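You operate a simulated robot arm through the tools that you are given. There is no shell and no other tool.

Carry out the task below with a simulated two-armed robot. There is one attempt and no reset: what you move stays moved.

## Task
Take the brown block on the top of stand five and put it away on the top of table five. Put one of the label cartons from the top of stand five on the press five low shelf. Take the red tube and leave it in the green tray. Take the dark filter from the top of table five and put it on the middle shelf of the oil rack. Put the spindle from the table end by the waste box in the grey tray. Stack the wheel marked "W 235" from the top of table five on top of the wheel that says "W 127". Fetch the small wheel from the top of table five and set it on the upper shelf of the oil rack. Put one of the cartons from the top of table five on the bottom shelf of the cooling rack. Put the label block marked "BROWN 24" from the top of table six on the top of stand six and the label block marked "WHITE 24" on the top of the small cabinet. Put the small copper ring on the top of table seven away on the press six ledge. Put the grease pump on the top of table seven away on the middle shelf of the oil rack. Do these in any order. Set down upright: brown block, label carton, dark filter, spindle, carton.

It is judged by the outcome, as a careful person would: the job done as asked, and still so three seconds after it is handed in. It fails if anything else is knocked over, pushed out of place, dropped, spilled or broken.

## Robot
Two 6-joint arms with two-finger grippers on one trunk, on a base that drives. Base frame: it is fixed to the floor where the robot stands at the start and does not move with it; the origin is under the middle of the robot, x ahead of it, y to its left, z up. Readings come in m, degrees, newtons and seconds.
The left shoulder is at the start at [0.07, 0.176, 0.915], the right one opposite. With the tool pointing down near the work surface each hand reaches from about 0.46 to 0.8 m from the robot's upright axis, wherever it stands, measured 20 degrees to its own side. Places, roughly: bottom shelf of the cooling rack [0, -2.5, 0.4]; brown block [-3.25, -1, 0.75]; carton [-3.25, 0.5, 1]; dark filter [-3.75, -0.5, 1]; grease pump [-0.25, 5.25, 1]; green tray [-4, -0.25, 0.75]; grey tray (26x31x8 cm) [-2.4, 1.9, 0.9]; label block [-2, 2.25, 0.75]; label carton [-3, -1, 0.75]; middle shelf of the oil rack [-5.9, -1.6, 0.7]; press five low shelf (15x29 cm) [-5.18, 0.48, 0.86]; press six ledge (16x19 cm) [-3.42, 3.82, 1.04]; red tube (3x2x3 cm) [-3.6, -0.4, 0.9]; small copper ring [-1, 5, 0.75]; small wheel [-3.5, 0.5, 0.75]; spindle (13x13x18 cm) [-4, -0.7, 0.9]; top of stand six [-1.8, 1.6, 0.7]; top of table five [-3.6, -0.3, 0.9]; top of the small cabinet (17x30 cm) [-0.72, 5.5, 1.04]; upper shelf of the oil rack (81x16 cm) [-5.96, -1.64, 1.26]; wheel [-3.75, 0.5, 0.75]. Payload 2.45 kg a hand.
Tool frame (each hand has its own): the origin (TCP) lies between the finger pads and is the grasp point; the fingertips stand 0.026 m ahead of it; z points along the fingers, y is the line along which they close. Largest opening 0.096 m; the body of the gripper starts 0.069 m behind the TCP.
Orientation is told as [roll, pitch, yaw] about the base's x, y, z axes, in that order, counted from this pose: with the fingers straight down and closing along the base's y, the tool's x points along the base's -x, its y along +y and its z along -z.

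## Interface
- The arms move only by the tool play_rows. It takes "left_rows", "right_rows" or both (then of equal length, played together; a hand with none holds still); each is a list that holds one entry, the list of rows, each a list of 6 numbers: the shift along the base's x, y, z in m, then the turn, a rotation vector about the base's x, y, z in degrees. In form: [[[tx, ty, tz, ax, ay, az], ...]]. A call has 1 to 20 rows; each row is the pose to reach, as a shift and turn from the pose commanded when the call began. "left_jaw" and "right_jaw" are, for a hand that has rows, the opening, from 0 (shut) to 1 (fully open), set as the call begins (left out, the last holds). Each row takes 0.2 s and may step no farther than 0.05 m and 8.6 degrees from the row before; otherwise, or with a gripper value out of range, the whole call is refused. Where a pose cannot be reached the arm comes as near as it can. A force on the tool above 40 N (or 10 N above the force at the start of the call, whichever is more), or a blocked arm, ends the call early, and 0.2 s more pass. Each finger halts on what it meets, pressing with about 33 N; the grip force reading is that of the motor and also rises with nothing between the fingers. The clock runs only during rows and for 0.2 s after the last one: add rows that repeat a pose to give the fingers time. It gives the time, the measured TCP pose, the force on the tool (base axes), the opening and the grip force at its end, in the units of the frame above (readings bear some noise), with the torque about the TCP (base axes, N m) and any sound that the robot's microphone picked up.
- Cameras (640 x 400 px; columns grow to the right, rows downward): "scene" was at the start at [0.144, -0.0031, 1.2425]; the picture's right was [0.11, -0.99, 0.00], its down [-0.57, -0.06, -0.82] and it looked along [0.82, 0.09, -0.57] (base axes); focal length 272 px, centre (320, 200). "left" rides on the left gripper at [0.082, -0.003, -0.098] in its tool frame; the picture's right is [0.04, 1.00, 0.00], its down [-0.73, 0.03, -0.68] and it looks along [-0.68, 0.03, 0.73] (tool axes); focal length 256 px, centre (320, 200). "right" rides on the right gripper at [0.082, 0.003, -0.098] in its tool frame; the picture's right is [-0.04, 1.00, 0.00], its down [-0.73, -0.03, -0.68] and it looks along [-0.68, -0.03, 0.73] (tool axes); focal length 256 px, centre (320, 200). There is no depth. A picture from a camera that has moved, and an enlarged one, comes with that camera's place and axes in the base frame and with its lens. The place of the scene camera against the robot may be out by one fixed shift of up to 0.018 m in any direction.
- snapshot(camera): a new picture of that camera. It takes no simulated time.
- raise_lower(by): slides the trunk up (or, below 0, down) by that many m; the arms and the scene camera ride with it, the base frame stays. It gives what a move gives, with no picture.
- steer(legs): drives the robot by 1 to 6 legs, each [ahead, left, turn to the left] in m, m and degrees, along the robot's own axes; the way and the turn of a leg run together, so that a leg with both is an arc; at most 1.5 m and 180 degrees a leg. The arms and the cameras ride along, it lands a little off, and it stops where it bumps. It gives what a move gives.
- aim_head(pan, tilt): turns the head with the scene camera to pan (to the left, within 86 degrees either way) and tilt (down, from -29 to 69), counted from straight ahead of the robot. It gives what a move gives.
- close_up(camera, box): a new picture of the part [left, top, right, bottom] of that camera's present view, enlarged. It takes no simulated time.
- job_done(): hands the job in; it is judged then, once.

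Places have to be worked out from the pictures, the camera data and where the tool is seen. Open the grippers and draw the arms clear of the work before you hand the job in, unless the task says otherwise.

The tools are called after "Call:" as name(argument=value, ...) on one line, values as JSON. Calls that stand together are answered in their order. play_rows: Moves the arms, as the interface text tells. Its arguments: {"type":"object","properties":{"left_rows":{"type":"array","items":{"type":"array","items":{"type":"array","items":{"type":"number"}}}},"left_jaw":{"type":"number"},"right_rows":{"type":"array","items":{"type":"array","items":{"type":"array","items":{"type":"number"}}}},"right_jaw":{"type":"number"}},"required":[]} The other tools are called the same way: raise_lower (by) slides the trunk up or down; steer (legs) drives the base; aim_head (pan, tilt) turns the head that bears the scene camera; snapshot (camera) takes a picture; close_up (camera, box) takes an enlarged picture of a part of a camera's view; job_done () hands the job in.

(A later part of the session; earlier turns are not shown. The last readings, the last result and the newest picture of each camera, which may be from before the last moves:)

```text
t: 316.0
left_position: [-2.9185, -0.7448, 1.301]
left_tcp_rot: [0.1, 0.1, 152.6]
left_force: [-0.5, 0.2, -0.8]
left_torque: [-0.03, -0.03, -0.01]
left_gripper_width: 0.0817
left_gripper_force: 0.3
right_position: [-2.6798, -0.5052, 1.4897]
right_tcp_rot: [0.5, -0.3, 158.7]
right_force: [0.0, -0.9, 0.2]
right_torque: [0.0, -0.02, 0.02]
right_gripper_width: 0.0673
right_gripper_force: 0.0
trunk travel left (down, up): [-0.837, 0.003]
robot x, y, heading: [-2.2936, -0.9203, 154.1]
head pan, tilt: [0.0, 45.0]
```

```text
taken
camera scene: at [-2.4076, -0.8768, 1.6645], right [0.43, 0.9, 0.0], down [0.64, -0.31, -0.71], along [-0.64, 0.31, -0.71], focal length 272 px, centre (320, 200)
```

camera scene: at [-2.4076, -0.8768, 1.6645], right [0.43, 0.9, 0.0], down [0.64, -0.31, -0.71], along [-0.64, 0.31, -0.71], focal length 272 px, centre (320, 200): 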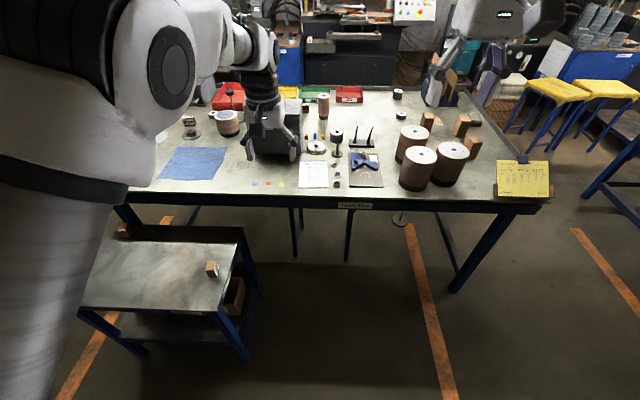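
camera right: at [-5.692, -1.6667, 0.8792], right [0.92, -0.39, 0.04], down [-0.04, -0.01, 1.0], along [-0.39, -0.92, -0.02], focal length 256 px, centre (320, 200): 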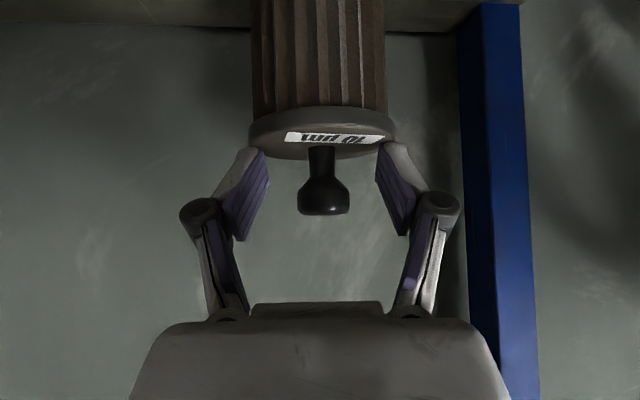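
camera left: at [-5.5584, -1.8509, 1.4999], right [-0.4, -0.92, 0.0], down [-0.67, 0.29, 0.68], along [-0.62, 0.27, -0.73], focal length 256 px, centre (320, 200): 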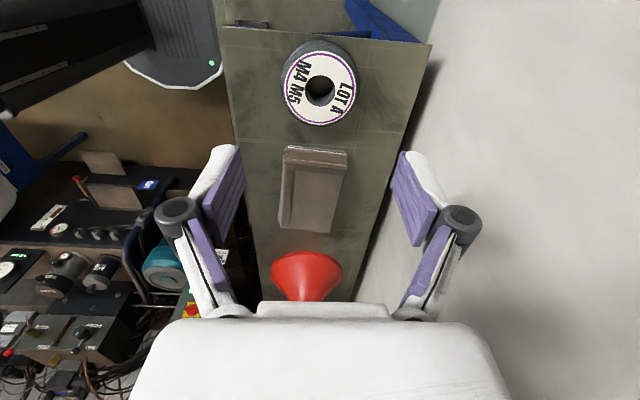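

Base is in front of the table. I shift slightly right for clearance to the stand and drive up to the table edge.

Call:
steer(legs=[[0, -0.08, 0], [0.6, 0, 0]])

Call:
snapshot(camera="scene")

Call:
snapshot(camera="left")

```text
t: 320.1
left_position: [-3.4243, -0.4193, 1.3025]
left_tcp_rot: [0.1, 0.1, 152.9]
left_force: [-0.1, -0.7, -0.1]
left_torque: [-0.02, -0.01, -0.03]
left_gripper_width: 0.0815
left_gripper_force: 0.0
right_position: [-3.1892, -0.1795, 1.4898]
right_tcp_rot: [0.5, -0.4, 159.0]
right_force: [-0.3, 0.4, 0.1]
right_torque: [-0.05, 0.02, -0.05]
right_gripper_width: 0.0671
right_gripper_force: 0.1
trunk travel left (down, up): [-0.837, 0.003]
robot x, y, heading: [-2.8036, -0.5921, 154.7]
head pan, tilt: [0.0, 45.0]
```

```text
taken
camera scene: at [-2.9139, -0.549, 1.6646], right [0.43, 0.9, 0.0], down [0.64, -0.3, -0.71], along [-0.64, 0.3, -0.71], focal length 272 px, centre (320, 200)
```

scene: 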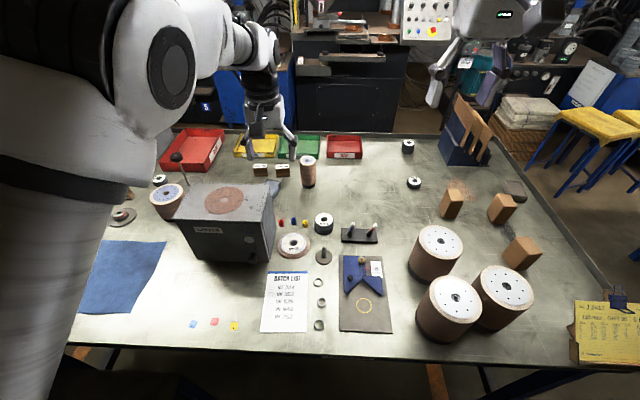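

```text
taken
camera left: at [-3.3523, -0.453, 1.4003], right [-0.42, -0.91, 0.0], down [-0.67, 0.31, 0.68], along [-0.62, 0.28, -0.73], focal length 256 px, centre (320, 200)
```

left: 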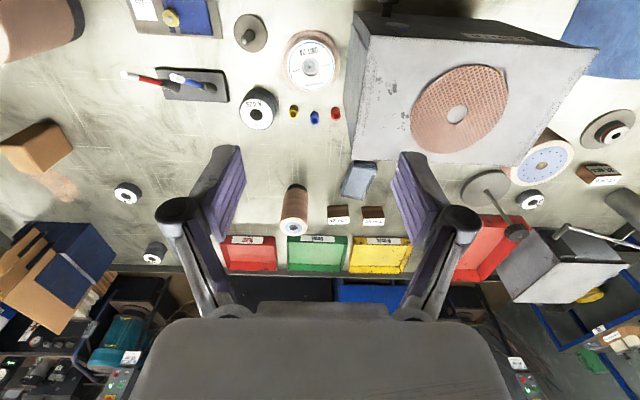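

Now the red tube, blue and yellow tubes, and the LABELS box are in clear view. Zoom to measure the tube's clearance to the box.

Call:
close_up(camera="left", box=[270, 60, 390, 150])

Call:
close_up(camera="scene", box=[230, 180, 350, 280])

```text
4.44 times, centred on (330, 105) of left
camera zoom: at [-3.3523, -0.453, 1.4003], right [-0.42, -0.91, 0.0], down [-0.67, 0.31, 0.68], along [-0.62, 0.28, -0.73], focal length 1138 px, centre (276, 622)
```

zoom: 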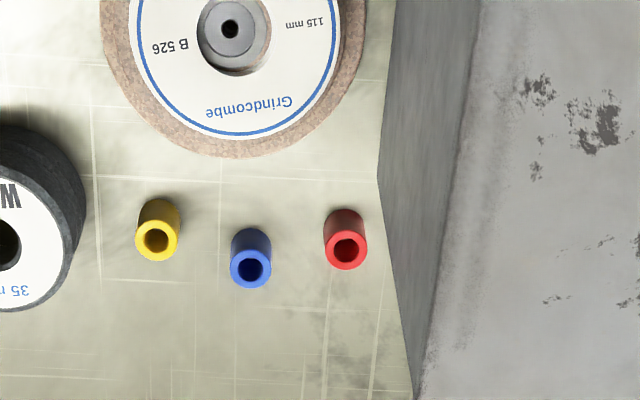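

```text
4.00 times, centred on (290, 230) of scene
camera zoom: at [-2.9139, -0.549, 1.6646], right [0.43, 0.9, 0.0], down [0.64, -0.3, -0.71], along [-0.64, 0.3, -0.71], focal length 1086 px, centre (440, 80)
```

zoom: 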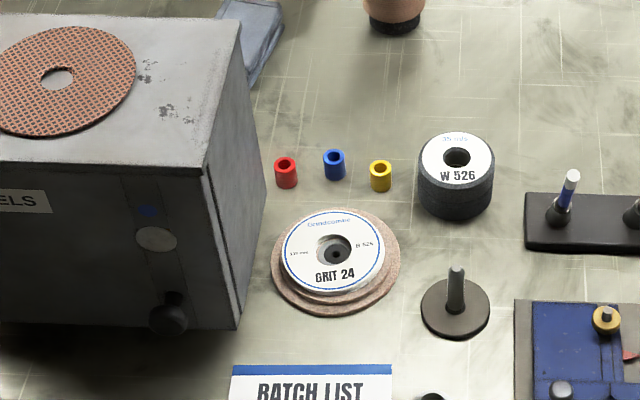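

The box's rear corner is only ~2.4 cm from the red tube, so I want the hand turned +90° (camera away from the box) and leaning away from it. First test that rotation up high.

Call:
play_rows(left_rows=[[[0, 0, 0, 0, 0, 8], [0, 0, 0, 0, 0, 16], [0, 0, 0, 0, 0, 24], [0, 0, 0, 0, 0, 32], [0, 0, 0, 0, 0, 40], [0, 0, 0, 0, 0, 48], [0, 0, 0, 0, 0, 56], [0, 0, 0, 0, 0, 64], [0, 0, 0, 0, 0, 72], [0, 0, 0, 0, 0, 80], [0, 0, 0, 0, 0, 88], [0, 0, 0, 0, 0, 90]]])

Call:
snapshot(camera="left")

Call:
snapshot(camera="scene")

```text
t: 322.7
left_position: [-3.4269, -0.4189, 1.3023]
left_tcp_rot: [0.1, 0.0, -117.0]
left_force: [-0.7, 0.6, -1.0]
left_torque: [0.02, 0.0, 0.01]
left_gripper_width: 0.0817
left_gripper_force: 0.0
right_position: [-3.1912, -0.1788, 1.4885]
right_tcp_rot: [0.5, -0.2, 159.0]
right_force: [0.4, 0.3, 0.2]
right_torque: [0.0, 0.03, 0.0]
right_gripper_width: 0.0674
right_gripper_force: 0.1
trunk travel left (down, up): [-0.837, 0.003]
robot x, y, heading: [-2.8027, -0.5928, 154.6]
head pan, tilt: [0.0, 45.0]
```

```text
taken
camera left: at [-3.3939, -0.3441, 1.3996], right [0.91, -0.42, 0.0], down [-0.31, -0.67, 0.68], along [-0.28, -0.62, -0.73], focal length 256 px, centre (320, 200)
```

left: 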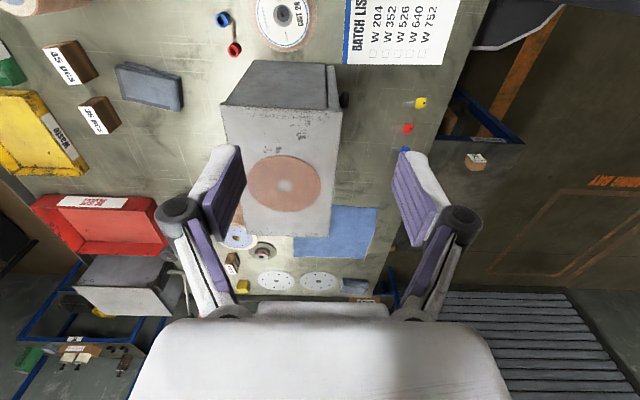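

```text
taken
camera scene: at [-2.9156, -0.5484, 1.6645], right [0.43, 0.9, 0.0], down [0.64, -0.3, -0.71], along [-0.64, 0.3, -0.71], focal length 272 px, centre (320, 200)
```

scene: 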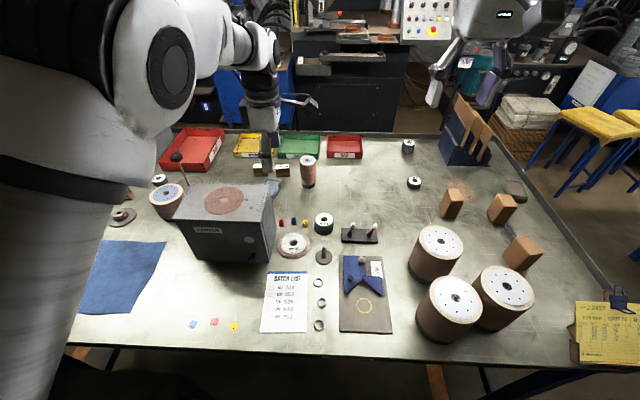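

The rotation works and the tube's position is confirmed (-3.578,-0.385). I shift the hand away from the box a little, lower the trunk for better reach, and move to a tilted pre-grasp behind the tube.

Call:
play_rows(left_rows=[[[0.015, 0.03, 0, 0, 0, 0], [0.025, 0.055, 0, 0, 0, 0]]])

Call:
raise_lower(by=-0.22)

Call:
play_rows(left_rows=[[[-0.04, 0.01, 0, -3.6, 1.8, 0], [-0.08, 0.02, 0, -7.2, 3.6, 0], [-0.12, 0.022, 0, -10.8, 5.4, 0], [-0.152, 0.024, -0.02, -14.4, 7.2, 0], [-0.152, 0.024, -0.04, -17.8, 9.1, 0], [-0.152, 0.024, -0.04, -17.8, 9.1, 0]]], left_jaw=0.6)

Call:
snapshot(camera="left")

Call:
snapshot(camera="scene")

```text
t: 323.3
left_position: [-3.4075, -0.3692, 1.3053]
left_tcp_rot: [-0.1, 1.1, -116.1]
left_force: [0.3, -0.3, 0.2]
left_torque: [-0.03, 0.01, 0.03]
left_gripper_width: 0.0815
left_gripper_force: 0.0
right_position: [-3.1896, -0.1779, 1.4888]
right_tcp_rot: [0.6, -0.4, 158.9]
right_force: [-0.1, -0.6, -0.1]
right_torque: [0.02, -0.03, -0.02]
right_gripper_width: 0.0674
right_gripper_force: 0.0
trunk travel left (down, up): [-0.837, 0.003]
robot x, y, heading: [-2.8057, -0.5912, 154.8]
head pan, tilt: [0.0, 45.0]
```

```text
t: 325.6
left_position: [-3.4077, -0.3692, 1.082]
left_tcp_rot: [0.2, 0.9, -116.2]
left_force: [0.4, 0.1, 0.0]
left_torque: [-0.01, 0.0, 0.02]
left_gripper_width: 0.0815
left_gripper_force: 0.1
right_position: [-3.1917, -0.178, 1.2707]
right_tcp_rot: [0.5, -0.3, 159.1]
right_force: [-0.3, -0.3, -0.1]
right_torque: [-0.01, -0.01, 0.02]
right_gripper_width: 0.0671
right_gripper_force: 0.2
trunk travel left (down, up): [-0.617, 0.223]
robot x, y, heading: [-2.8051, -0.5938, 154.7]
head pan, tilt: [0.0, 45.0]
```

```text
t: 327.0
left_position: [-3.5119, -0.3942, 1.0378]
left_tcp_rot: [0.0, -19.9, -117.0]
left_force: [0.4, -0.5, 0.7]
left_torque: [0.04, 0.02, -0.03]
left_gripper_width: 0.0577
left_gripper_force: 0.2
left hand out of reach, approached as far as the arm can: row 2, 3, 4, 5, 6
right_position: [-3.1904, -0.179, 1.2704]
right_tcp_rot: [0.6, -0.3, 159.1]
right_force: [0.1, 0.3, 0.4]
right_torque: [0.01, 0.0, 0.02]
right_gripper_width: 0.067
right_gripper_force: 0.0
trunk travel left (down, up): [-0.617, 0.223]
robot x, y, heading: [-2.8032, -0.5938, 154.5]
head pan, tilt: [0.0, 45.0]
```

```text
taken
camera left: at [-3.4652, -0.2947, 1.1021], right [0.91, -0.42, -0.01], down [-0.18, -0.42, 0.89], along [-0.38, -0.8, -0.46], focal length 256 px, centre (320, 200)
```

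left: 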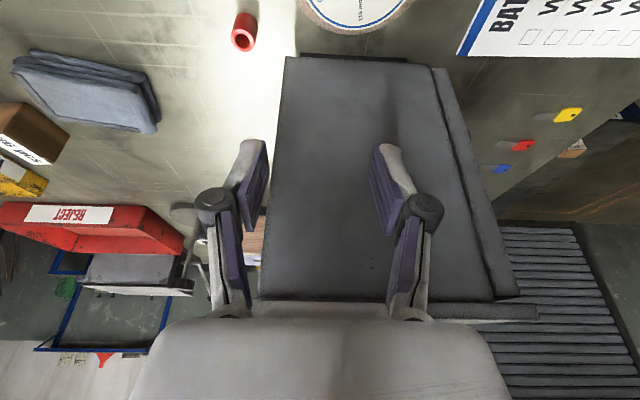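

```text
taken
camera scene: at [-2.9147, -0.549, 1.4446], right [0.43, 0.9, 0.0], down [0.64, -0.3, -0.71], along [-0.64, 0.3, -0.71], focal length 272 px, centre (320, 200)
```

scene: 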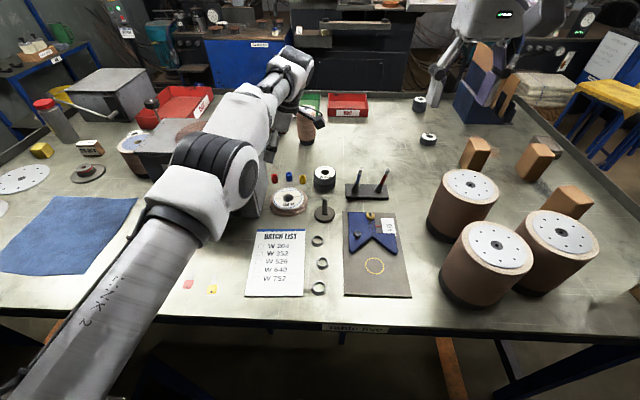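

The arm can't reach that way. I'll pull back, use an intermediate hand yaw (+60°) with a slight lean, and bring the base closer to the table edge.

Call:
play_rows(left_rows=[[[0.03, 0.01, 0.03, 4.5, -2.3, 0], [0.06, 0.02, 0.06, 9, -4.6, 0], [0.09, 0.03, 0.09, 13.5, -6.9, 0], [0.11, 0.03, 0.11, 17.8, -9.1, 0], [0.11, 0.03, 0.11, 17.8, -9.1, 0]]])

Call:
play_rows(left_rows=[[[0, 0, 0, 0, 0, -8], [0, 0, 0, 0, 0, -16], [0, 0, 0, 0, 0, -24], [0, 0, 0, 0, 0, -30]]])

Call:
steer(legs=[[0.04, 0.02, -1]])

Call:
snapshot(camera="left")

Call:
snapshot(camera="scene")

```text
t: 328.2
left_position: [-3.4038, -0.3648, 1.1454]
left_tcp_rot: [0.6, 0.6, -116.5]
left_force: [-0.6, 0.5, 1.1]
left_torque: [-0.02, -0.02, -0.01]
left_gripper_width: 0.0578
left_gripper_force: 0.1
right_position: [-3.1914, -0.1776, 1.2687]
right_tcp_rot: [0.4, -0.3, 159.1]
right_force: [-0.5, 0.4, -0.5]
right_torque: [-0.03, 0.01, -0.05]
right_gripper_width: 0.0673
right_gripper_force: 0.1
trunk travel left (down, up): [-0.617, 0.223]
robot x, y, heading: [-2.804, -0.5967, 154.9]
head pan, tilt: [0.0, 45.0]
```

```text
t: 329.2
left_position: [-3.4044, -0.3643, 1.1515]
left_tcp_rot: [-0.2, 0.4, -146.7]
left_force: [0.2, -0.7, 0.0]
left_torque: [0.03, -0.02, -0.04]
left_gripper_width: 0.0576
left_gripper_force: 0.1
right_position: [-3.1901, -0.1794, 1.27]
right_tcp_rot: [0.5, -0.2, 159.0]
right_force: [-0.2, -0.1, -0.6]
right_torque: [0.0, -0.03, -0.03]
right_gripper_width: 0.0672
right_gripper_force: 0.1
trunk travel left (down, up): [-0.617, 0.223]
robot x, y, heading: [-2.8009, -0.5926, 154.6]
head pan, tilt: [0.0, 45.0]
```

```text
t: 330.1
left_position: [-3.4411, -0.3546, 1.1523]
left_tcp_rot: [-0.2, 0.3, -147.7]
left_force: [0.2, -0.1, 0.1]
left_torque: [0.0, -0.02, -0.01]
left_gripper_width: 0.0577
left_gripper_force: 0.0
right_position: [-3.2231, -0.1718, 1.2705]
right_tcp_rot: [0.6, -0.6, 157.9]
right_force: [0.6, 0.1, 0.5]
right_torque: [0.0, 0.0, 0.03]
right_gripper_width: 0.0673
right_gripper_force: 0.1
trunk travel left (down, up): [-0.617, 0.223]
robot x, y, heading: [-2.8451, -0.5961, 153.4]
head pan, tilt: [0.0, 45.0]
```

```text
taken
camera left: at [-3.3751, -0.3085, 1.2506], right [0.57, -0.82, 0.0], down [-0.61, -0.42, 0.68], along [-0.56, -0.38, -0.74], focal length 256 px, centre (320, 200)
```

left: 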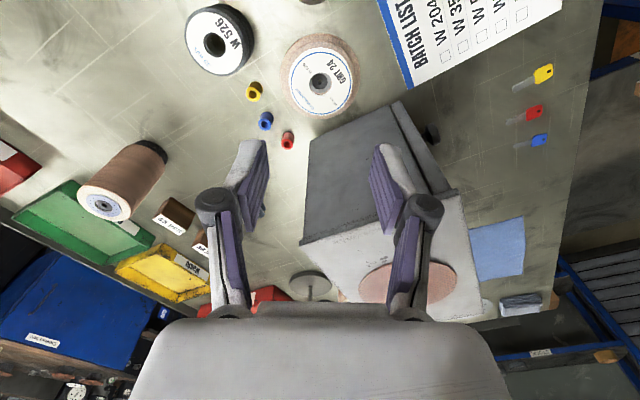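

```text
taken
camera scene: at [-2.9544, -0.5471, 1.445], right [0.44, 0.9, 0.0], down [0.63, -0.31, -0.71], along [-0.64, 0.31, -0.7], focal length 272 px, centre (320, 200)
```

scene: 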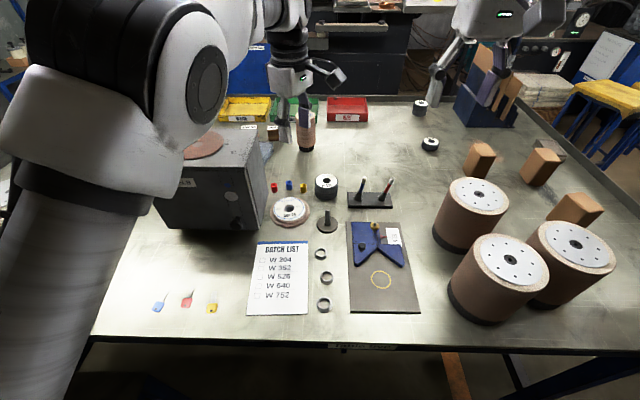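

Base is 0.75 m from the tube now. I lower the trunk slightly, narrow the jaw to ~3 cm, and move to a 15°-leaned pre-grasp above the tube.

Call:
raise_lower(by=-0.05)

Call:
play_rows(left_rows=[[[-0.02, -0.003, 0, -2, 3.2, 0], [-0.045, -0.006, -0.01, -4, 6.4, 0], [-0.07, -0.009, -0.02, -6, 9.5, 0], [-0.095, -0.012, -0.04, -8, 12.7, 0], [-0.109, -0.0134, -0.07, -8, 12.7, 0], [-0.109, -0.0134, -0.07, -8, 12.7, 0]]], left_jaw=0.34)

Call:
snapshot(camera="left")

Call:
snapshot(camera="scene")

```text
t: 331.0
left_position: [-3.445, -0.355, 1.1008]
left_tcp_rot: [-0.1, 0.5, -147.6]
left_force: [0.0, 0.0, 1.1]
left_torque: [-0.04, 0.0, 0.01]
left_gripper_width: 0.0573
left_gripper_force: 0.0
right_position: [-3.2261, -0.1727, 1.2187]
right_tcp_rot: [0.4, -0.4, 157.9]
right_force: [-0.2, -0.4, 0.3]
right_torque: [0.01, 0.03, -0.02]
right_gripper_width: 0.0673
right_gripper_force: 0.0
trunk travel left (down, up): [-0.567, 0.273]
robot x, y, heading: [-2.8469, -0.5915, 153.5]
head pan, tilt: [0.0, 45.0]
```

```text
t: 332.4
left_position: [-3.5526, -0.3696, 1.0295]
left_tcp_rot: [-0.2, -14.7, -147.6]
left_force: [0.6, -0.7, 0.2]
left_torque: [0.0, 0.0, 0.03]
left_gripper_width: 0.0328
left_gripper_force: 0.0
right_position: [-3.2256, -0.1713, 1.2195]
right_tcp_rot: [0.5, -0.4, 157.8]
right_force: [0.5, -0.3, -0.6]
right_torque: [0.03, 0.01, 0.03]
right_gripper_width: 0.0672
right_gripper_force: 0.1
trunk travel left (down, up): [-0.567, 0.273]
robot x, y, heading: [-2.8465, -0.5948, 153.7]
head pan, tilt: [0.0, 45.0]
```

```text
taken
camera left: at [-3.4681, -0.3105, 1.1032], right [0.57, -0.82, -0.01], down [-0.44, -0.31, 0.84], along [-0.7, -0.47, -0.54], focal length 256 px, centre (320, 200)
```

left: 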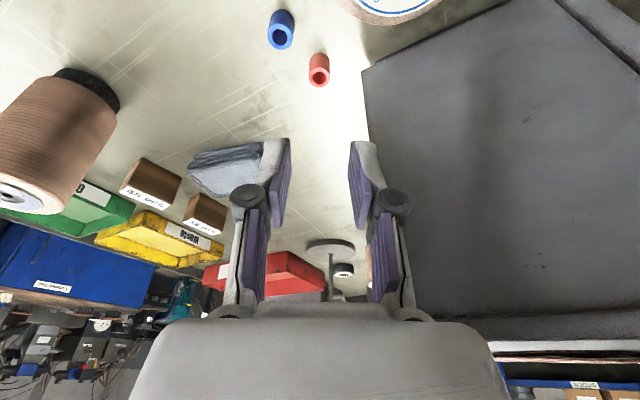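

```text
taken
camera scene: at [-2.9578, -0.5465, 1.3946], right [0.44, 0.9, 0.0], down [0.63, -0.31, -0.71], along [-0.63, 0.31, -0.71], focal length 272 px, centre (320, 200)
```

scene: 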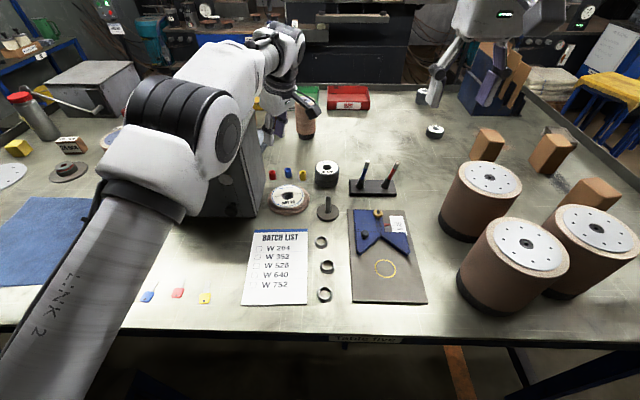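

On axis with the tube. To keep the elbow above the LABELS box while the hand descends, I raise the trunk 6 cm, then go down along the tool axis in two stages.

Call:
raise_lower(by=0.06)

Call:
play_rows(left_rows=[[[0, 0, -0.03, 0, 0, 0], [0, 0, -0.06, 0, 0, 0], [-0.009, -0.005, -0.1, 0, 0, 0], [-0.018, -0.011, -0.14, 0, 0, 0], [-0.018, -0.011, -0.14, 0, 0, 0]]])

Call:
snapshot(camera="left")

Call:
snapshot(camera="scene")

```text
t: 333.4
left_position: [-3.5535, -0.3687, 1.0879]
left_tcp_rot: [0.0, -14.7, -147.8]
left_force: [1.4, -0.1, 0.3]
left_torque: [-0.02, -0.01, 0.02]
left_gripper_width: 0.0326
left_gripper_force: 0.1
right_position: [-3.2273, -0.1717, 1.2797]
right_tcp_rot: [0.5, -0.3, 157.9]
right_force: [-0.2, 0.7, 0.0]
right_torque: [0.0, -0.02, 0.01]
right_gripper_width: 0.0675
right_gripper_force: 0.0
trunk travel left (down, up): [-0.627, 0.213]
robot x, y, heading: [-2.8478, -0.5935, 153.7]
head pan, tilt: [0.0, 45.0]
```

```text
t: 334.6
left_position: [-3.5691, -0.3759, 0.947]
left_tcp_rot: [0.0, -14.5, -147.7]
left_force: [-0.9, 0.3, -0.7]
left_torque: [-0.02, -0.09, -0.04]
left_gripper_width: 0.0329
left_gripper_force: 0.0
right_position: [-3.2283, -0.1714, 1.2783]
right_tcp_rot: [0.5, -0.4, 157.9]
right_force: [0.2, -0.8, -0.4]
right_torque: [0.0, 0.02, -0.01]
right_gripper_width: 0.0674
right_gripper_force: 0.0
trunk travel left (down, up): [-0.627, 0.213]
robot x, y, heading: [-2.8459, -0.5924, 153.7]
head pan, tilt: [0.0, 45.0]
```

```text
taken
camera left: at [-3.4852, -0.319, 1.0214], right [0.57, -0.82, -0.01], down [-0.44, -0.31, 0.84], along [-0.7, -0.47, -0.54], focal length 256 px, centre (320, 200)
```

left: 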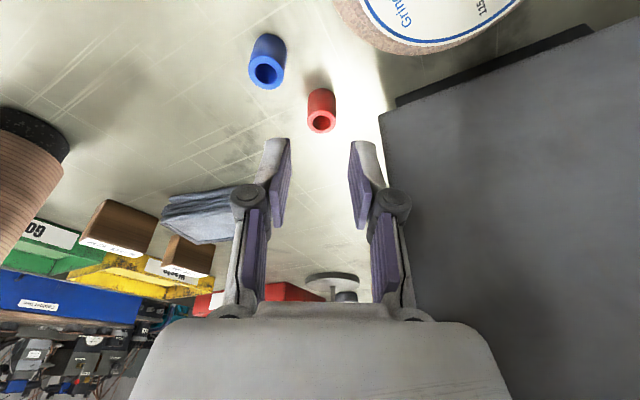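

```text
taken
camera scene: at [-2.9594, -0.5461, 1.4544], right [0.44, 0.9, 0.0], down [0.63, -0.31, -0.71], along [-0.63, 0.31, -0.71], focal length 272 px, centre (320, 200)
```

scene: 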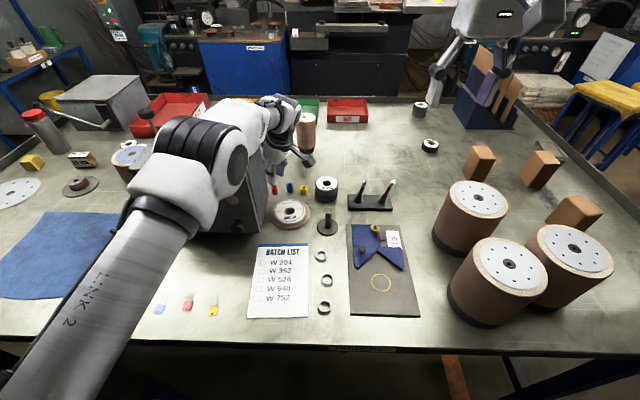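

Tube is straight between the fingers; the box corner stays clear. Final approach and close.

Call:
play_rows(left_rows=[[[-0.004, -0.003, -0.02, 0, 0, 0], [-0.008, -0.006, -0.04, 0, 0, 0], [-0.0106, -0.0083, -0.056, 0, 0, 0], [-0.0106, -0.0083, -0.056, 0, 0, 0]]])

Call:
snapshot(camera="left")

```text
t: 335.6
left_position: [-3.5814, -0.3848, 0.8908]
left_tcp_rot: [-0.1, -14.8, -147.7]
left_force: [-4.3, 12.4, 5.1]
left_torque: [-1.69, -0.73, 0.19]
left_gripper_width: 0.0327
left_gripper_force: 0.1
right_position: [-3.2268, -0.1692, 1.2797]
right_tcp_rot: [0.6, -0.3, 157.9]
right_force: [-0.7, 0.9, -0.2]
right_torque: [0.0, 0.02, -0.02]
right_gripper_width: 0.067
right_gripper_force: 0.0
trunk travel left (down, up): [-0.627, 0.213]
robot x, y, heading: [-2.845, -0.5937, 153.7]
head pan, tilt: [0.0, 45.0]
```

```text
taken
camera left: at [-3.4969, -0.3264, 0.9662], right [0.56, -0.82, -0.01], down [-0.44, -0.31, 0.84], along [-0.7, -0.47, -0.54], focal length 256 px, centre (320, 200)
```

left: 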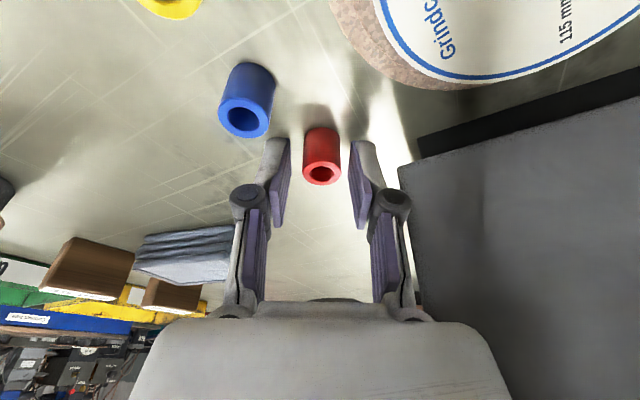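

Light side contact (12 N) from the box edge on the palm. Shift 4 mm away and close now.

Call:
play_rows(left_rows=[[[-0.001, 0.004, 0, 0, 0, 0], [-0.001, 0.004, 0, 0, 0, 0], [-0.001, 0.004, 0, 0, 0, 0]]], left_jaw=0.1)

Call:
snapshot(camera="left")

```text
t: 336.4
left_position: [-3.583, -0.3849, 0.8922]
left_tcp_rot: [-0.1, -14.6, -147.7]
left_force: [0.2, -0.3, -0.3]
left_torque: [0.0, 0.03, -0.02]
left_gripper_width: 0.0174
left_gripper_force: 32.8
right_position: [-3.227, -0.1725, 1.2798]
right_tcp_rot: [0.4, -0.3, 157.9]
right_force: [-0.5, 0.5, 0.0]
right_torque: [0.0, -0.02, 0.02]
right_gripper_width: 0.0672
right_gripper_force: 0.1
trunk travel left (down, up): [-0.627, 0.213]
robot x, y, heading: [-2.8489, -0.594, 153.6]
head pan, tilt: [0.0, 45.0]
```

```text
taken
camera left: at [-3.4983, -0.3256, 0.9668], right [0.57, -0.82, -0.01], down [-0.44, -0.31, 0.84], along [-0.7, -0.47, -0.54], focal length 256 px, centre (320, 200)
```

left: 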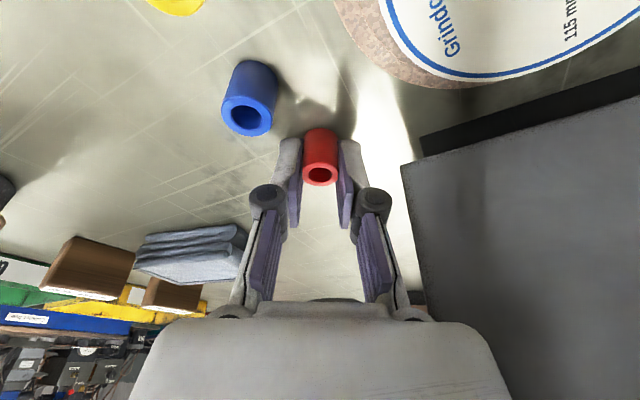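

The tube is held, no more contact. Lift along the tool axis, then clear of the box.

Call:
play_rows(left_rows=[[[0.004, 0.003, 0.02, 0, 0, 0], [0.011, 0.008, 0.055, 0, 0, 0], [0.02, 0.014, 0.095, 0, 0, 0], [0.035, 0.02, 0.135, 0, 0, 0], [0.05, 0.025, 0.175, 0, 0, 0], [0.08, 0.025, 0.2, 0, 0, 0], [0.115, 0.025, 0.22, 0, 0, 0]]])

Call:
snapshot(camera="left")

Call:
snapshot(camera="scene")

```text
t: 338.2
left_position: [-3.4828, -0.3777, 1.0804]
left_tcp_rot: [2.1, -10.7, -145.8]
left_force: [0.6, -0.9, -0.7]
left_torque: [0.03, -0.03, -0.01]
left_gripper_width: 0.0173
left_gripper_force: 33.3
right_position: [-3.2285, -0.172, 1.2796]
right_tcp_rot: [0.5, -0.3, 157.7]
right_force: [0.3, 1.0, -0.3]
right_torque: [-0.01, -0.01, 0.04]
right_gripper_width: 0.0673
right_gripper_force: 0.0
trunk travel left (down, up): [-0.627, 0.213]
robot x, y, heading: [-2.8498, -0.5925, 153.7]
head pan, tilt: [0.0, 45.0]
stopped in row 7 (left hand): the arm was blocked; the commanded pose is now the measured one
```

```text
taken
camera left: at [-3.4058, -0.3169, 1.1615], right [0.6, -0.8, 0.03], down [-0.49, -0.34, 0.8], along [-0.63, -0.49, -0.59], focal length 256 px, centre (320, 200)
```

left: 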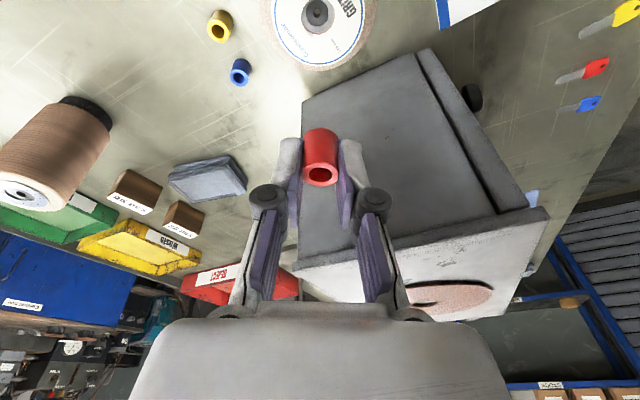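

```text
taken
camera scene: at [-2.9601, -0.5463, 1.4543], right [0.44, 0.9, 0.0], down [0.63, -0.31, -0.71], along [-0.63, 0.31, -0.71], focal length 272 px, centre (320, 200)
```

scene: 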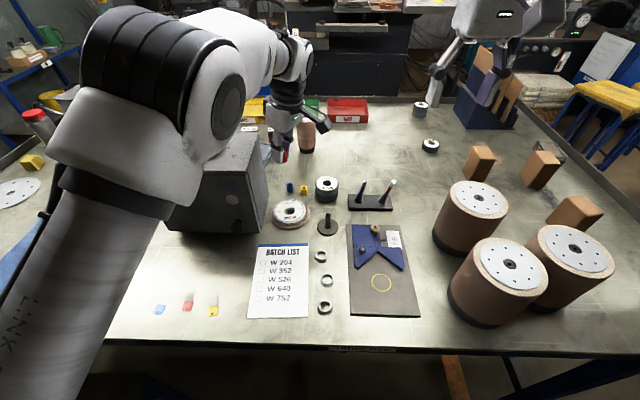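

Tube secured. I raise the trunk, back away from the table, strafe to the gap at the right end and turn toward the cartons.

Call:
raise_lower(by=0.2)

Call:
steer(legs=[[-0.55, 0, 0], [0, -1.36, 0], [1.2, 0, 0], [0, 0, 90]])

Call:
snapshot(camera="scene")

Call:
snapshot(camera="right")

```text
t: 340.4
left_position: [-3.48, -0.3765, 1.2827]
left_tcp_rot: [2.0, -10.8, -145.9]
left_force: [-0.7, 0.3, 0.7]
left_torque: [-0.01, -0.01, 0.01]
left_gripper_width: 0.0174
left_gripper_force: 32.8
right_position: [-3.2269, -0.1705, 1.4803]
right_tcp_rot: [0.5, -0.3, 158.0]
right_force: [-0.2, 0.6, -0.3]
right_torque: [-0.05, 0.03, 0.01]
right_gripper_width: 0.0673
right_gripper_force: 0.0
trunk travel left (down, up): [-0.827, 0.013]
robot x, y, heading: [-2.8473, -0.5972, 153.5]
head pan, tilt: [0.0, 45.0]
```

```text
t: 359.5
left_position: [-3.0194, 0.2611, 1.2824]
left_tcp_rot: [1.9, -10.8, -53.6]
left_force: [0.5, 0.8, 0.2]
left_torque: [0.02, 0.01, 0.0]
left_gripper_width: 0.0175
left_gripper_force: 33.3
right_position: [-3.2343, 0.5072, 1.48]
right_tcp_rot: [0.5, -0.3, -109.7]
right_force: [0.5, 0.0, 0.0]
right_torque: [-0.02, 0.02, -0.02]
right_gripper_width: 0.0674
right_gripper_force: 0.0
trunk travel left (down, up): [-0.827, 0.013]
robot x, y, heading: [-2.8257, 0.9021, -114.3]
head pan, tilt: [0.0, 45.0]
```

```text
taken
camera scene: at [-2.8778, 0.7706, 1.6545], right [-0.91, 0.41, 0.0], down [0.29, 0.65, -0.71], along [-0.29, -0.65, -0.71], focal length 272 px, centre (320, 200)
```

scene: 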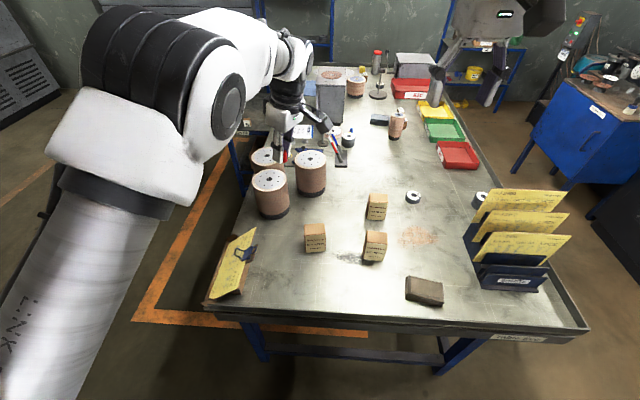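

```text
taken
camera right: at [-3.2042, 0.583, 1.5782], right [0.93, -0.38, 0.01], down [-0.28, -0.67, 0.68], along [-0.25, -0.64, -0.73], focal length 256 px, centre (320, 200)
```

right: 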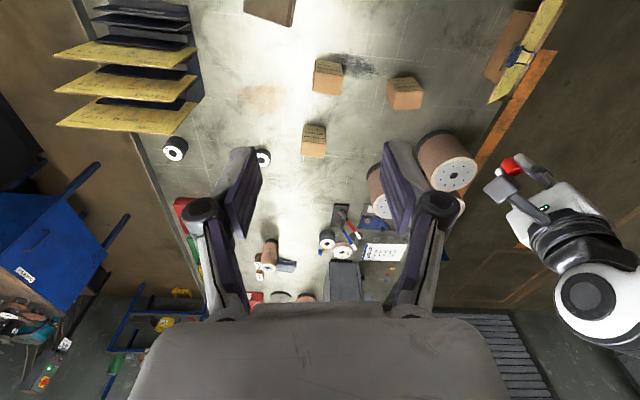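

Three cartons are within reach. Zoom in to choose and measure the nearest one for the right hand.

Call:
close_up(camera="right", box=[270, 30, 450, 170])

Call:
close_up(camera="scene", box=[280, 170, 440, 290])

```text
2.86 times, centred on (360, 100) of right
camera zoom: at [-3.2042, 0.583, 1.5782], right [0.93, -0.38, 0.01], down [-0.28, -0.67, 0.68], along [-0.25, -0.64, -0.73], focal length 731 px, centre (206, 486)
```

zoom: 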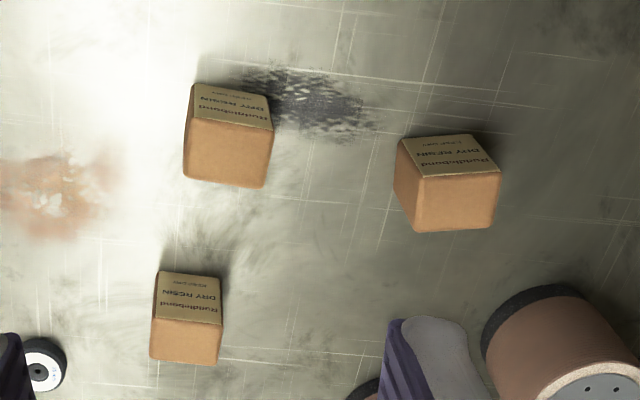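

```text
3.33 times, centred on (360, 230) of scene
camera zoom: at [-2.8778, 0.7706, 1.6545], right [-0.91, 0.41, 0.0], down [0.29, 0.65, -0.71], along [-0.29, -0.65, -0.71], focal length 905 px, centre (187, 100)
```

zoom: 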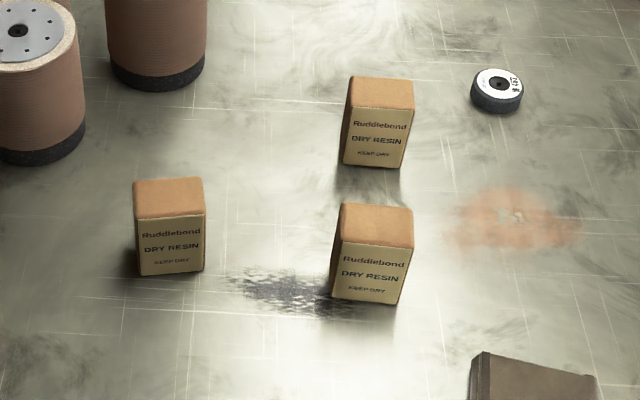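

Carton A is centred near (-3.269,0.379), 6.8 cm wide, ~8.6 cm tall, aligned at yaw -118°. Since the cooling rack's bottom shelf needs a near-horizontal insertion, I'll grasp it with the hand tilted ~60°. First lower the trunk and align the base.

Call:
raise_lower(by=-0.15)

Call:
steer(legs=[[-0.08, 0, -4]])

Call:
snapshot(camera="right")

```text
t: 361.2
left_position: [-3.0185, 0.2614, 1.1324]
left_tcp_rot: [1.9, -10.6, -53.4]
left_force: [-0.1, 0.3, -0.2]
left_torque: [0.03, 0.01, -0.01]
left_gripper_width: 0.0174
left_gripper_force: 32.8
right_position: [-3.2353, 0.5073, 1.3294]
right_tcp_rot: [0.5, -0.3, -109.6]
right_force: [0.9, 0.4, -0.8]
right_torque: [-0.03, -0.01, -0.02]
right_gripper_width: 0.0672
right_gripper_force: 0.2
trunk travel left (down, up): [-0.677, 0.163]
robot x, y, heading: [-2.8323, 0.9014, -114.0]
head pan, tilt: [0.0, 45.0]
```

```text
t: 362.3
left_position: [-3.0279, 0.347, 1.1307]
left_tcp_rot: [2.0, -10.7, -57.6]
left_force: [-0.3, 0.5, 0.1]
left_torque: [-0.03, -0.01, 0.0]
left_gripper_width: 0.0174
left_gripper_force: 33.2
right_position: [-3.2272, 0.6078, 1.329]
right_tcp_rot: [0.5, -0.3, -113.8]
right_force: [-0.6, 0.0, -0.4]
right_torque: [-0.02, -0.01, 0.0]
right_gripper_width: 0.0671
right_gripper_force: 0.1
trunk travel left (down, up): [-0.677, 0.163]
robot x, y, heading: [-2.7969, 0.9772, -118.1]
head pan, tilt: [0.0, 45.0]
```

```text
taken
camera right: at [-3.191, 0.6815, 1.4273], right [0.9, -0.44, 0.01], down [-0.33, -0.65, 0.68], along [-0.29, -0.61, -0.73], focal length 256 px, centre (320, 200)
```

right: 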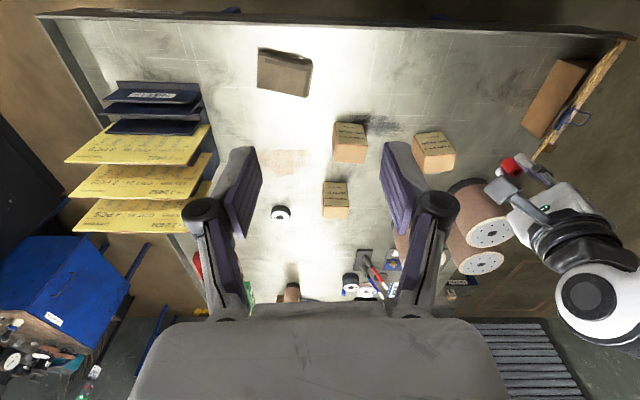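

Move the right hand above and behind the carton, then tilt it 60° into the pre-grasp pose.

Call:
play_rows(right_rows=[[[0.004, -0.015, -0.045, 0, 0, -1.2], [0.008, -0.03, -0.09, 0, 0, -2.4], [0.012, -0.045, -0.135, 0, 0, -3.6], [0.0165, -0.06, -0.18, 0, 0, -4.7], [0.0165, -0.06, -0.18, 0, 0, -4.7]]], right_jaw=0.98)

Call:
play_rows(right_rows=[[[0, 0, -0.015, -6.6, 3.6, 0], [0, 0, -0.03, -13.2, 7.2, 0], [0, 0, -0.045, -19.8, 10.7, 0], [0, -0.01, -0.06, -26.4, 14.3, 0], [0, -0.02, -0.075, -33, 17.9, 0], [0, -0.03, -0.09, -39.5, 21.5, 0], [0, -0.045, -0.12, -46.1, 25, 0], [0, -0.0626, -0.16, -52.7, 28.6, 0], [0, -0.0626, -0.177, -52.7, 28.6, 0], [0, -0.0626, -0.177, -52.7, 28.6, 0]]])

Call:
snapshot(camera="right")

Call:
snapshot(camera="scene")

```text
t: 363.5
left_position: [-3.028, 0.3501, 1.133]
left_tcp_rot: [1.9, -10.8, -57.6]
left_force: [0.2, -0.7, 0.5]
left_torque: [-0.02, -0.02, -0.01]
left_gripper_width: 0.0175
left_gripper_force: 32.9
right_position: [-3.2102, 0.5522, 1.1504]
right_tcp_rot: [0.5, -0.4, -118.6]
right_force: [0.9, 0.3, 0.1]
right_torque: [-0.04, 0.02, 0.0]
right_gripper_width: 0.0939
right_gripper_force: 0.0
trunk travel left (down, up): [-0.677, 0.163]
robot x, y, heading: [-2.7938, 0.9747, -118.0]
head pan, tilt: [0.0, 45.0]
```

```text
t: 365.7
left_position: [-3.0281, 0.3484, 1.1308]
left_tcp_rot: [1.8, -10.7, -57.5]
left_force: [0.3, -0.7, 0.2]
left_torque: [-0.01, -0.03, 0.0]
left_gripper_width: 0.0174
left_gripper_force: 33.4
right_position: [-3.2197, 0.4831, 1.1092]
right_tcp_rot: [13.2, -53.7, -126.1]
right_force: [0.3, -0.2, 0.0]
right_torque: [0.0, 0.01, 0.0]
right_gripper_width: 0.0941
right_gripper_force: 0.0
right hand out of reach, approached as far as the arm can: row 5, 6, 7, 8, 9, 10
trunk travel left (down, up): [-0.677, 0.163]
robot x, y, heading: [-2.7918, 0.9756, -118.0]
head pan, tilt: [0.0, 45.0]
```

```text
taken
camera right: at [-3.1598, 0.5969, 1.1018], right [0.88, -0.44, 0.17], down [-0.09, 0.18, 0.98], along [-0.47, -0.88, 0.12], focal length 256 px, centre (320, 200)
```

right: 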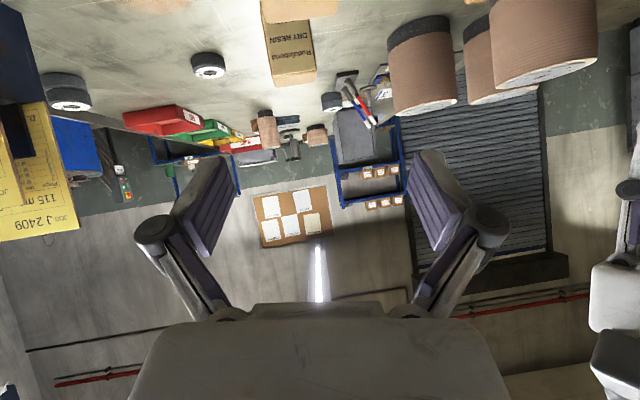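

```text
taken
camera scene: at [-2.85, 0.8476, 1.5044], right [-0.88, 0.47, 0.0], down [0.33, 0.62, -0.71], along [-0.33, -0.62, -0.71], focal length 272 px, centre (320, 200)
```

scene: 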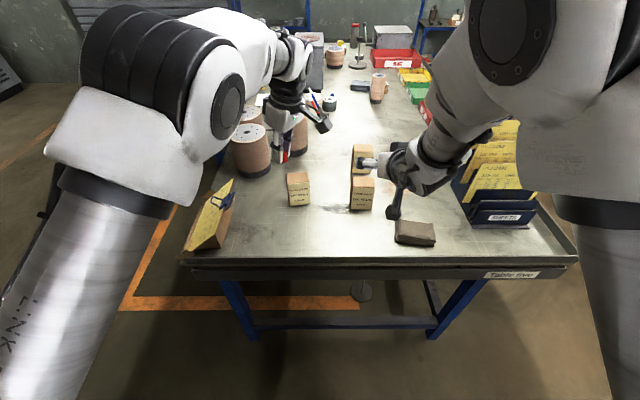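

The 60° tilt is beyond the wrist's range at this height; 45° suffices for the rack's 27 cm shelf spacing. I raise the left hand a bit, correct the right hand to a 45° tilt, and lower the trunk.

Call:
play_rows(right_rows=[[[0.003, 0.001, 0.01, 4, 0.9, -0.8], [0.006, 0.002, 0.02, 8, 1.8, -1.6], [0.009, 0.002, 0.03, 11.8, 2.6, -2.4], [0.009, 0.002, 0.04, 11.8, 2.6, -2.4], [0.009, 0.002, 0.04, 11.8, 2.6, -2.4]]], left_rows=[[[0.01, 0.02, 0.03, 0, 0, 0], [0.02, 0.04, 0.06, 0, 0, 0], [0.02, 0.04, 0.09, 0, 0, 0], [0.02, 0.04, 0.12, 0, 0, 0], [0.02, 0.04, 0.12, 0, 0, 0]]])

Call:
raise_lower(by=-0.12)

Call:
snapshot(camera="right")

Call:
snapshot(camera="scene")

```text
t: 366.7
left_position: [-3.0007, 0.3806, 1.1717]
left_tcp_rot: [8.0, -5.6, -57.3]
left_force: [0.3, 0.1, -0.8]
left_torque: [0.0, 0.03, 0.0]
left_gripper_width: 0.0173
left_gripper_force: 32.8
right_position: [-3.2244, 0.4886, 1.1424]
right_tcp_rot: [0.7, -44.1, -117.8]
right_force: [-0.2, 0.5, 0.2]
right_torque: [0.0, -0.02, 0.0]
right_gripper_width: 0.0941
right_gripper_force: 0.1
right hand out of reach, approached as far as the arm can: row 1, 2, 3, 4
trunk travel left (down, up): [-0.677, 0.163]
robot x, y, heading: [-2.7953, 0.9764, -117.8]
head pan, tilt: [0.0, 45.0]
stopped in row 4 (left hand): the arm was blocked; the commanded pose is now the measured one
```

```text
t: 368.2
left_position: [-3.001, 0.3793, 1.052]
left_tcp_rot: [7.9, -5.9, -57.4]
left_force: [0.0, -0.3, 0.1]
left_torque: [-0.02, 0.0, 0.01]
left_gripper_width: 0.0175
left_gripper_force: 33.0
right_position: [-3.2248, 0.4869, 1.021]
right_tcp_rot: [0.6, -44.0, -117.7]
right_force: [-0.4, 0.0, 0.5]
right_torque: [-0.02, 0.01, 0.0]
right_gripper_width: 0.0941
right_gripper_force: 0.2
trunk travel left (down, up): [-0.557, 0.283]
robot x, y, heading: [-2.7971, 0.9751, -118.0]
head pan, tilt: [0.0, 45.0]
```

```text
taken
camera right: at [-3.1629, 0.5982, 1.0358], right [0.88, -0.48, 0.04], down [-0.06, -0.03, 1.0], along [-0.48, -0.88, -0.06], focal length 256 px, centre (320, 200)
```

right: 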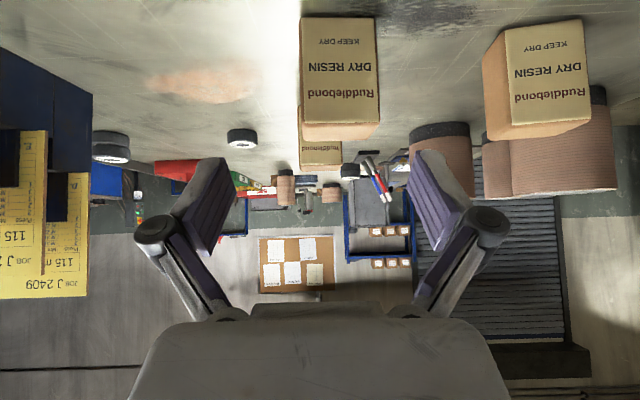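

```text
taken
camera scene: at [-2.8498, 0.8479, 1.3845], right [-0.88, 0.47, 0.0], down [0.33, 0.62, -0.71], along [-0.33, -0.62, -0.71], focal length 272 px, centre (320, 200)
```

scene: 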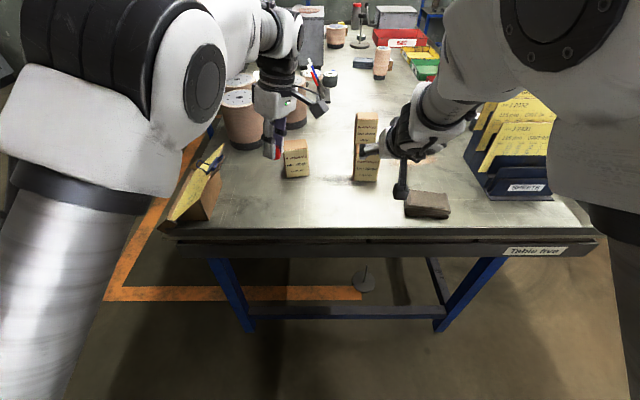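

Aligned: the carton is straight along the tool axis with 1.4 cm sideways correction. Slide in along the axis.

Call:
play_rows(right_rows=[[[0.0127, -0.0067, 0, 0, 0, 0], [-0.001, -0.033, -0.03, 0, 0, 0], [-0.015, -0.059, -0.06, 0, 0, 0], [-0.028, -0.085, -0.09, 0, 0, 0], [-0.0422, -0.1114, -0.116, 0, 0, 0], [-0.0422, -0.1114, -0.116, 0, 0, 0]]])

Call:
snapshot(camera="right")

Call:
close_up(camera="scene", box=[260, 80, 480, 230])

```text
t: 369.6
left_position: [-3.0014, 0.3802, 1.0521]
left_tcp_rot: [7.9, -5.7, -57.5]
left_force: [0.3, -0.4, 0.3]
left_torque: [-0.01, 0.02, 0.02]
left_gripper_width: 0.0173
left_gripper_force: 33.1
right_position: [-3.2554, 0.3879, 0.913]
right_tcp_rot: [0.9, -42.0, -117.3]
right_force: [0.5, 0.9, -1.0]
right_torque: [0.0, -0.02, -0.01]
right_gripper_width: 0.094
right_gripper_force: 0.2
right hand out of reach, approached as far as the arm can: row 5
trunk travel left (down, up): [-0.557, 0.283]
robot x, y, heading: [-2.7933, 0.977, -118.3]
head pan, tilt: [0.0, 45.0]
```

```text
taken
camera right: at [-3.1948, 0.5005, 0.9332], right [0.88, -0.47, 0.04], down [-0.08, -0.06, 0.99], along [-0.47, -0.88, -0.09], focal length 256 px, centre (320, 200)
```

right: 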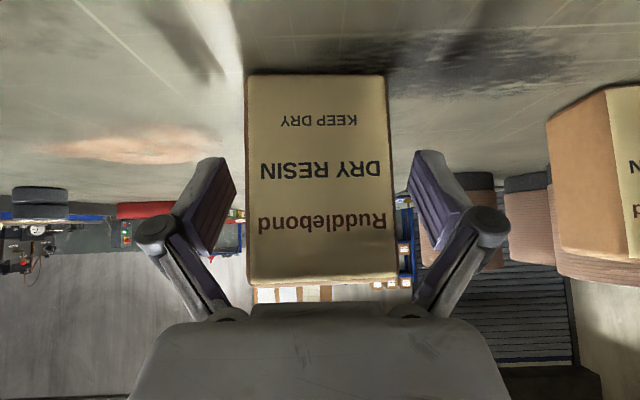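

```text
2.67 times, centred on (370, 155) of scene
camera zoom: at [-2.8492, 0.848, 1.3845], right [-0.88, 0.47, 0.0], down [0.33, 0.62, -0.71], along [-0.33, -0.62, -0.71], focal length 724 px, centre (187, 320)
```

zoom: 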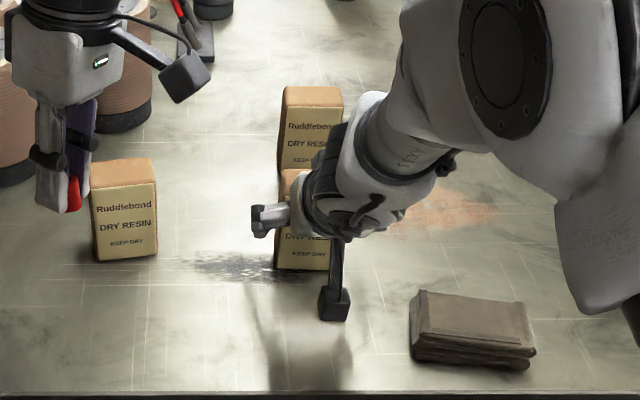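

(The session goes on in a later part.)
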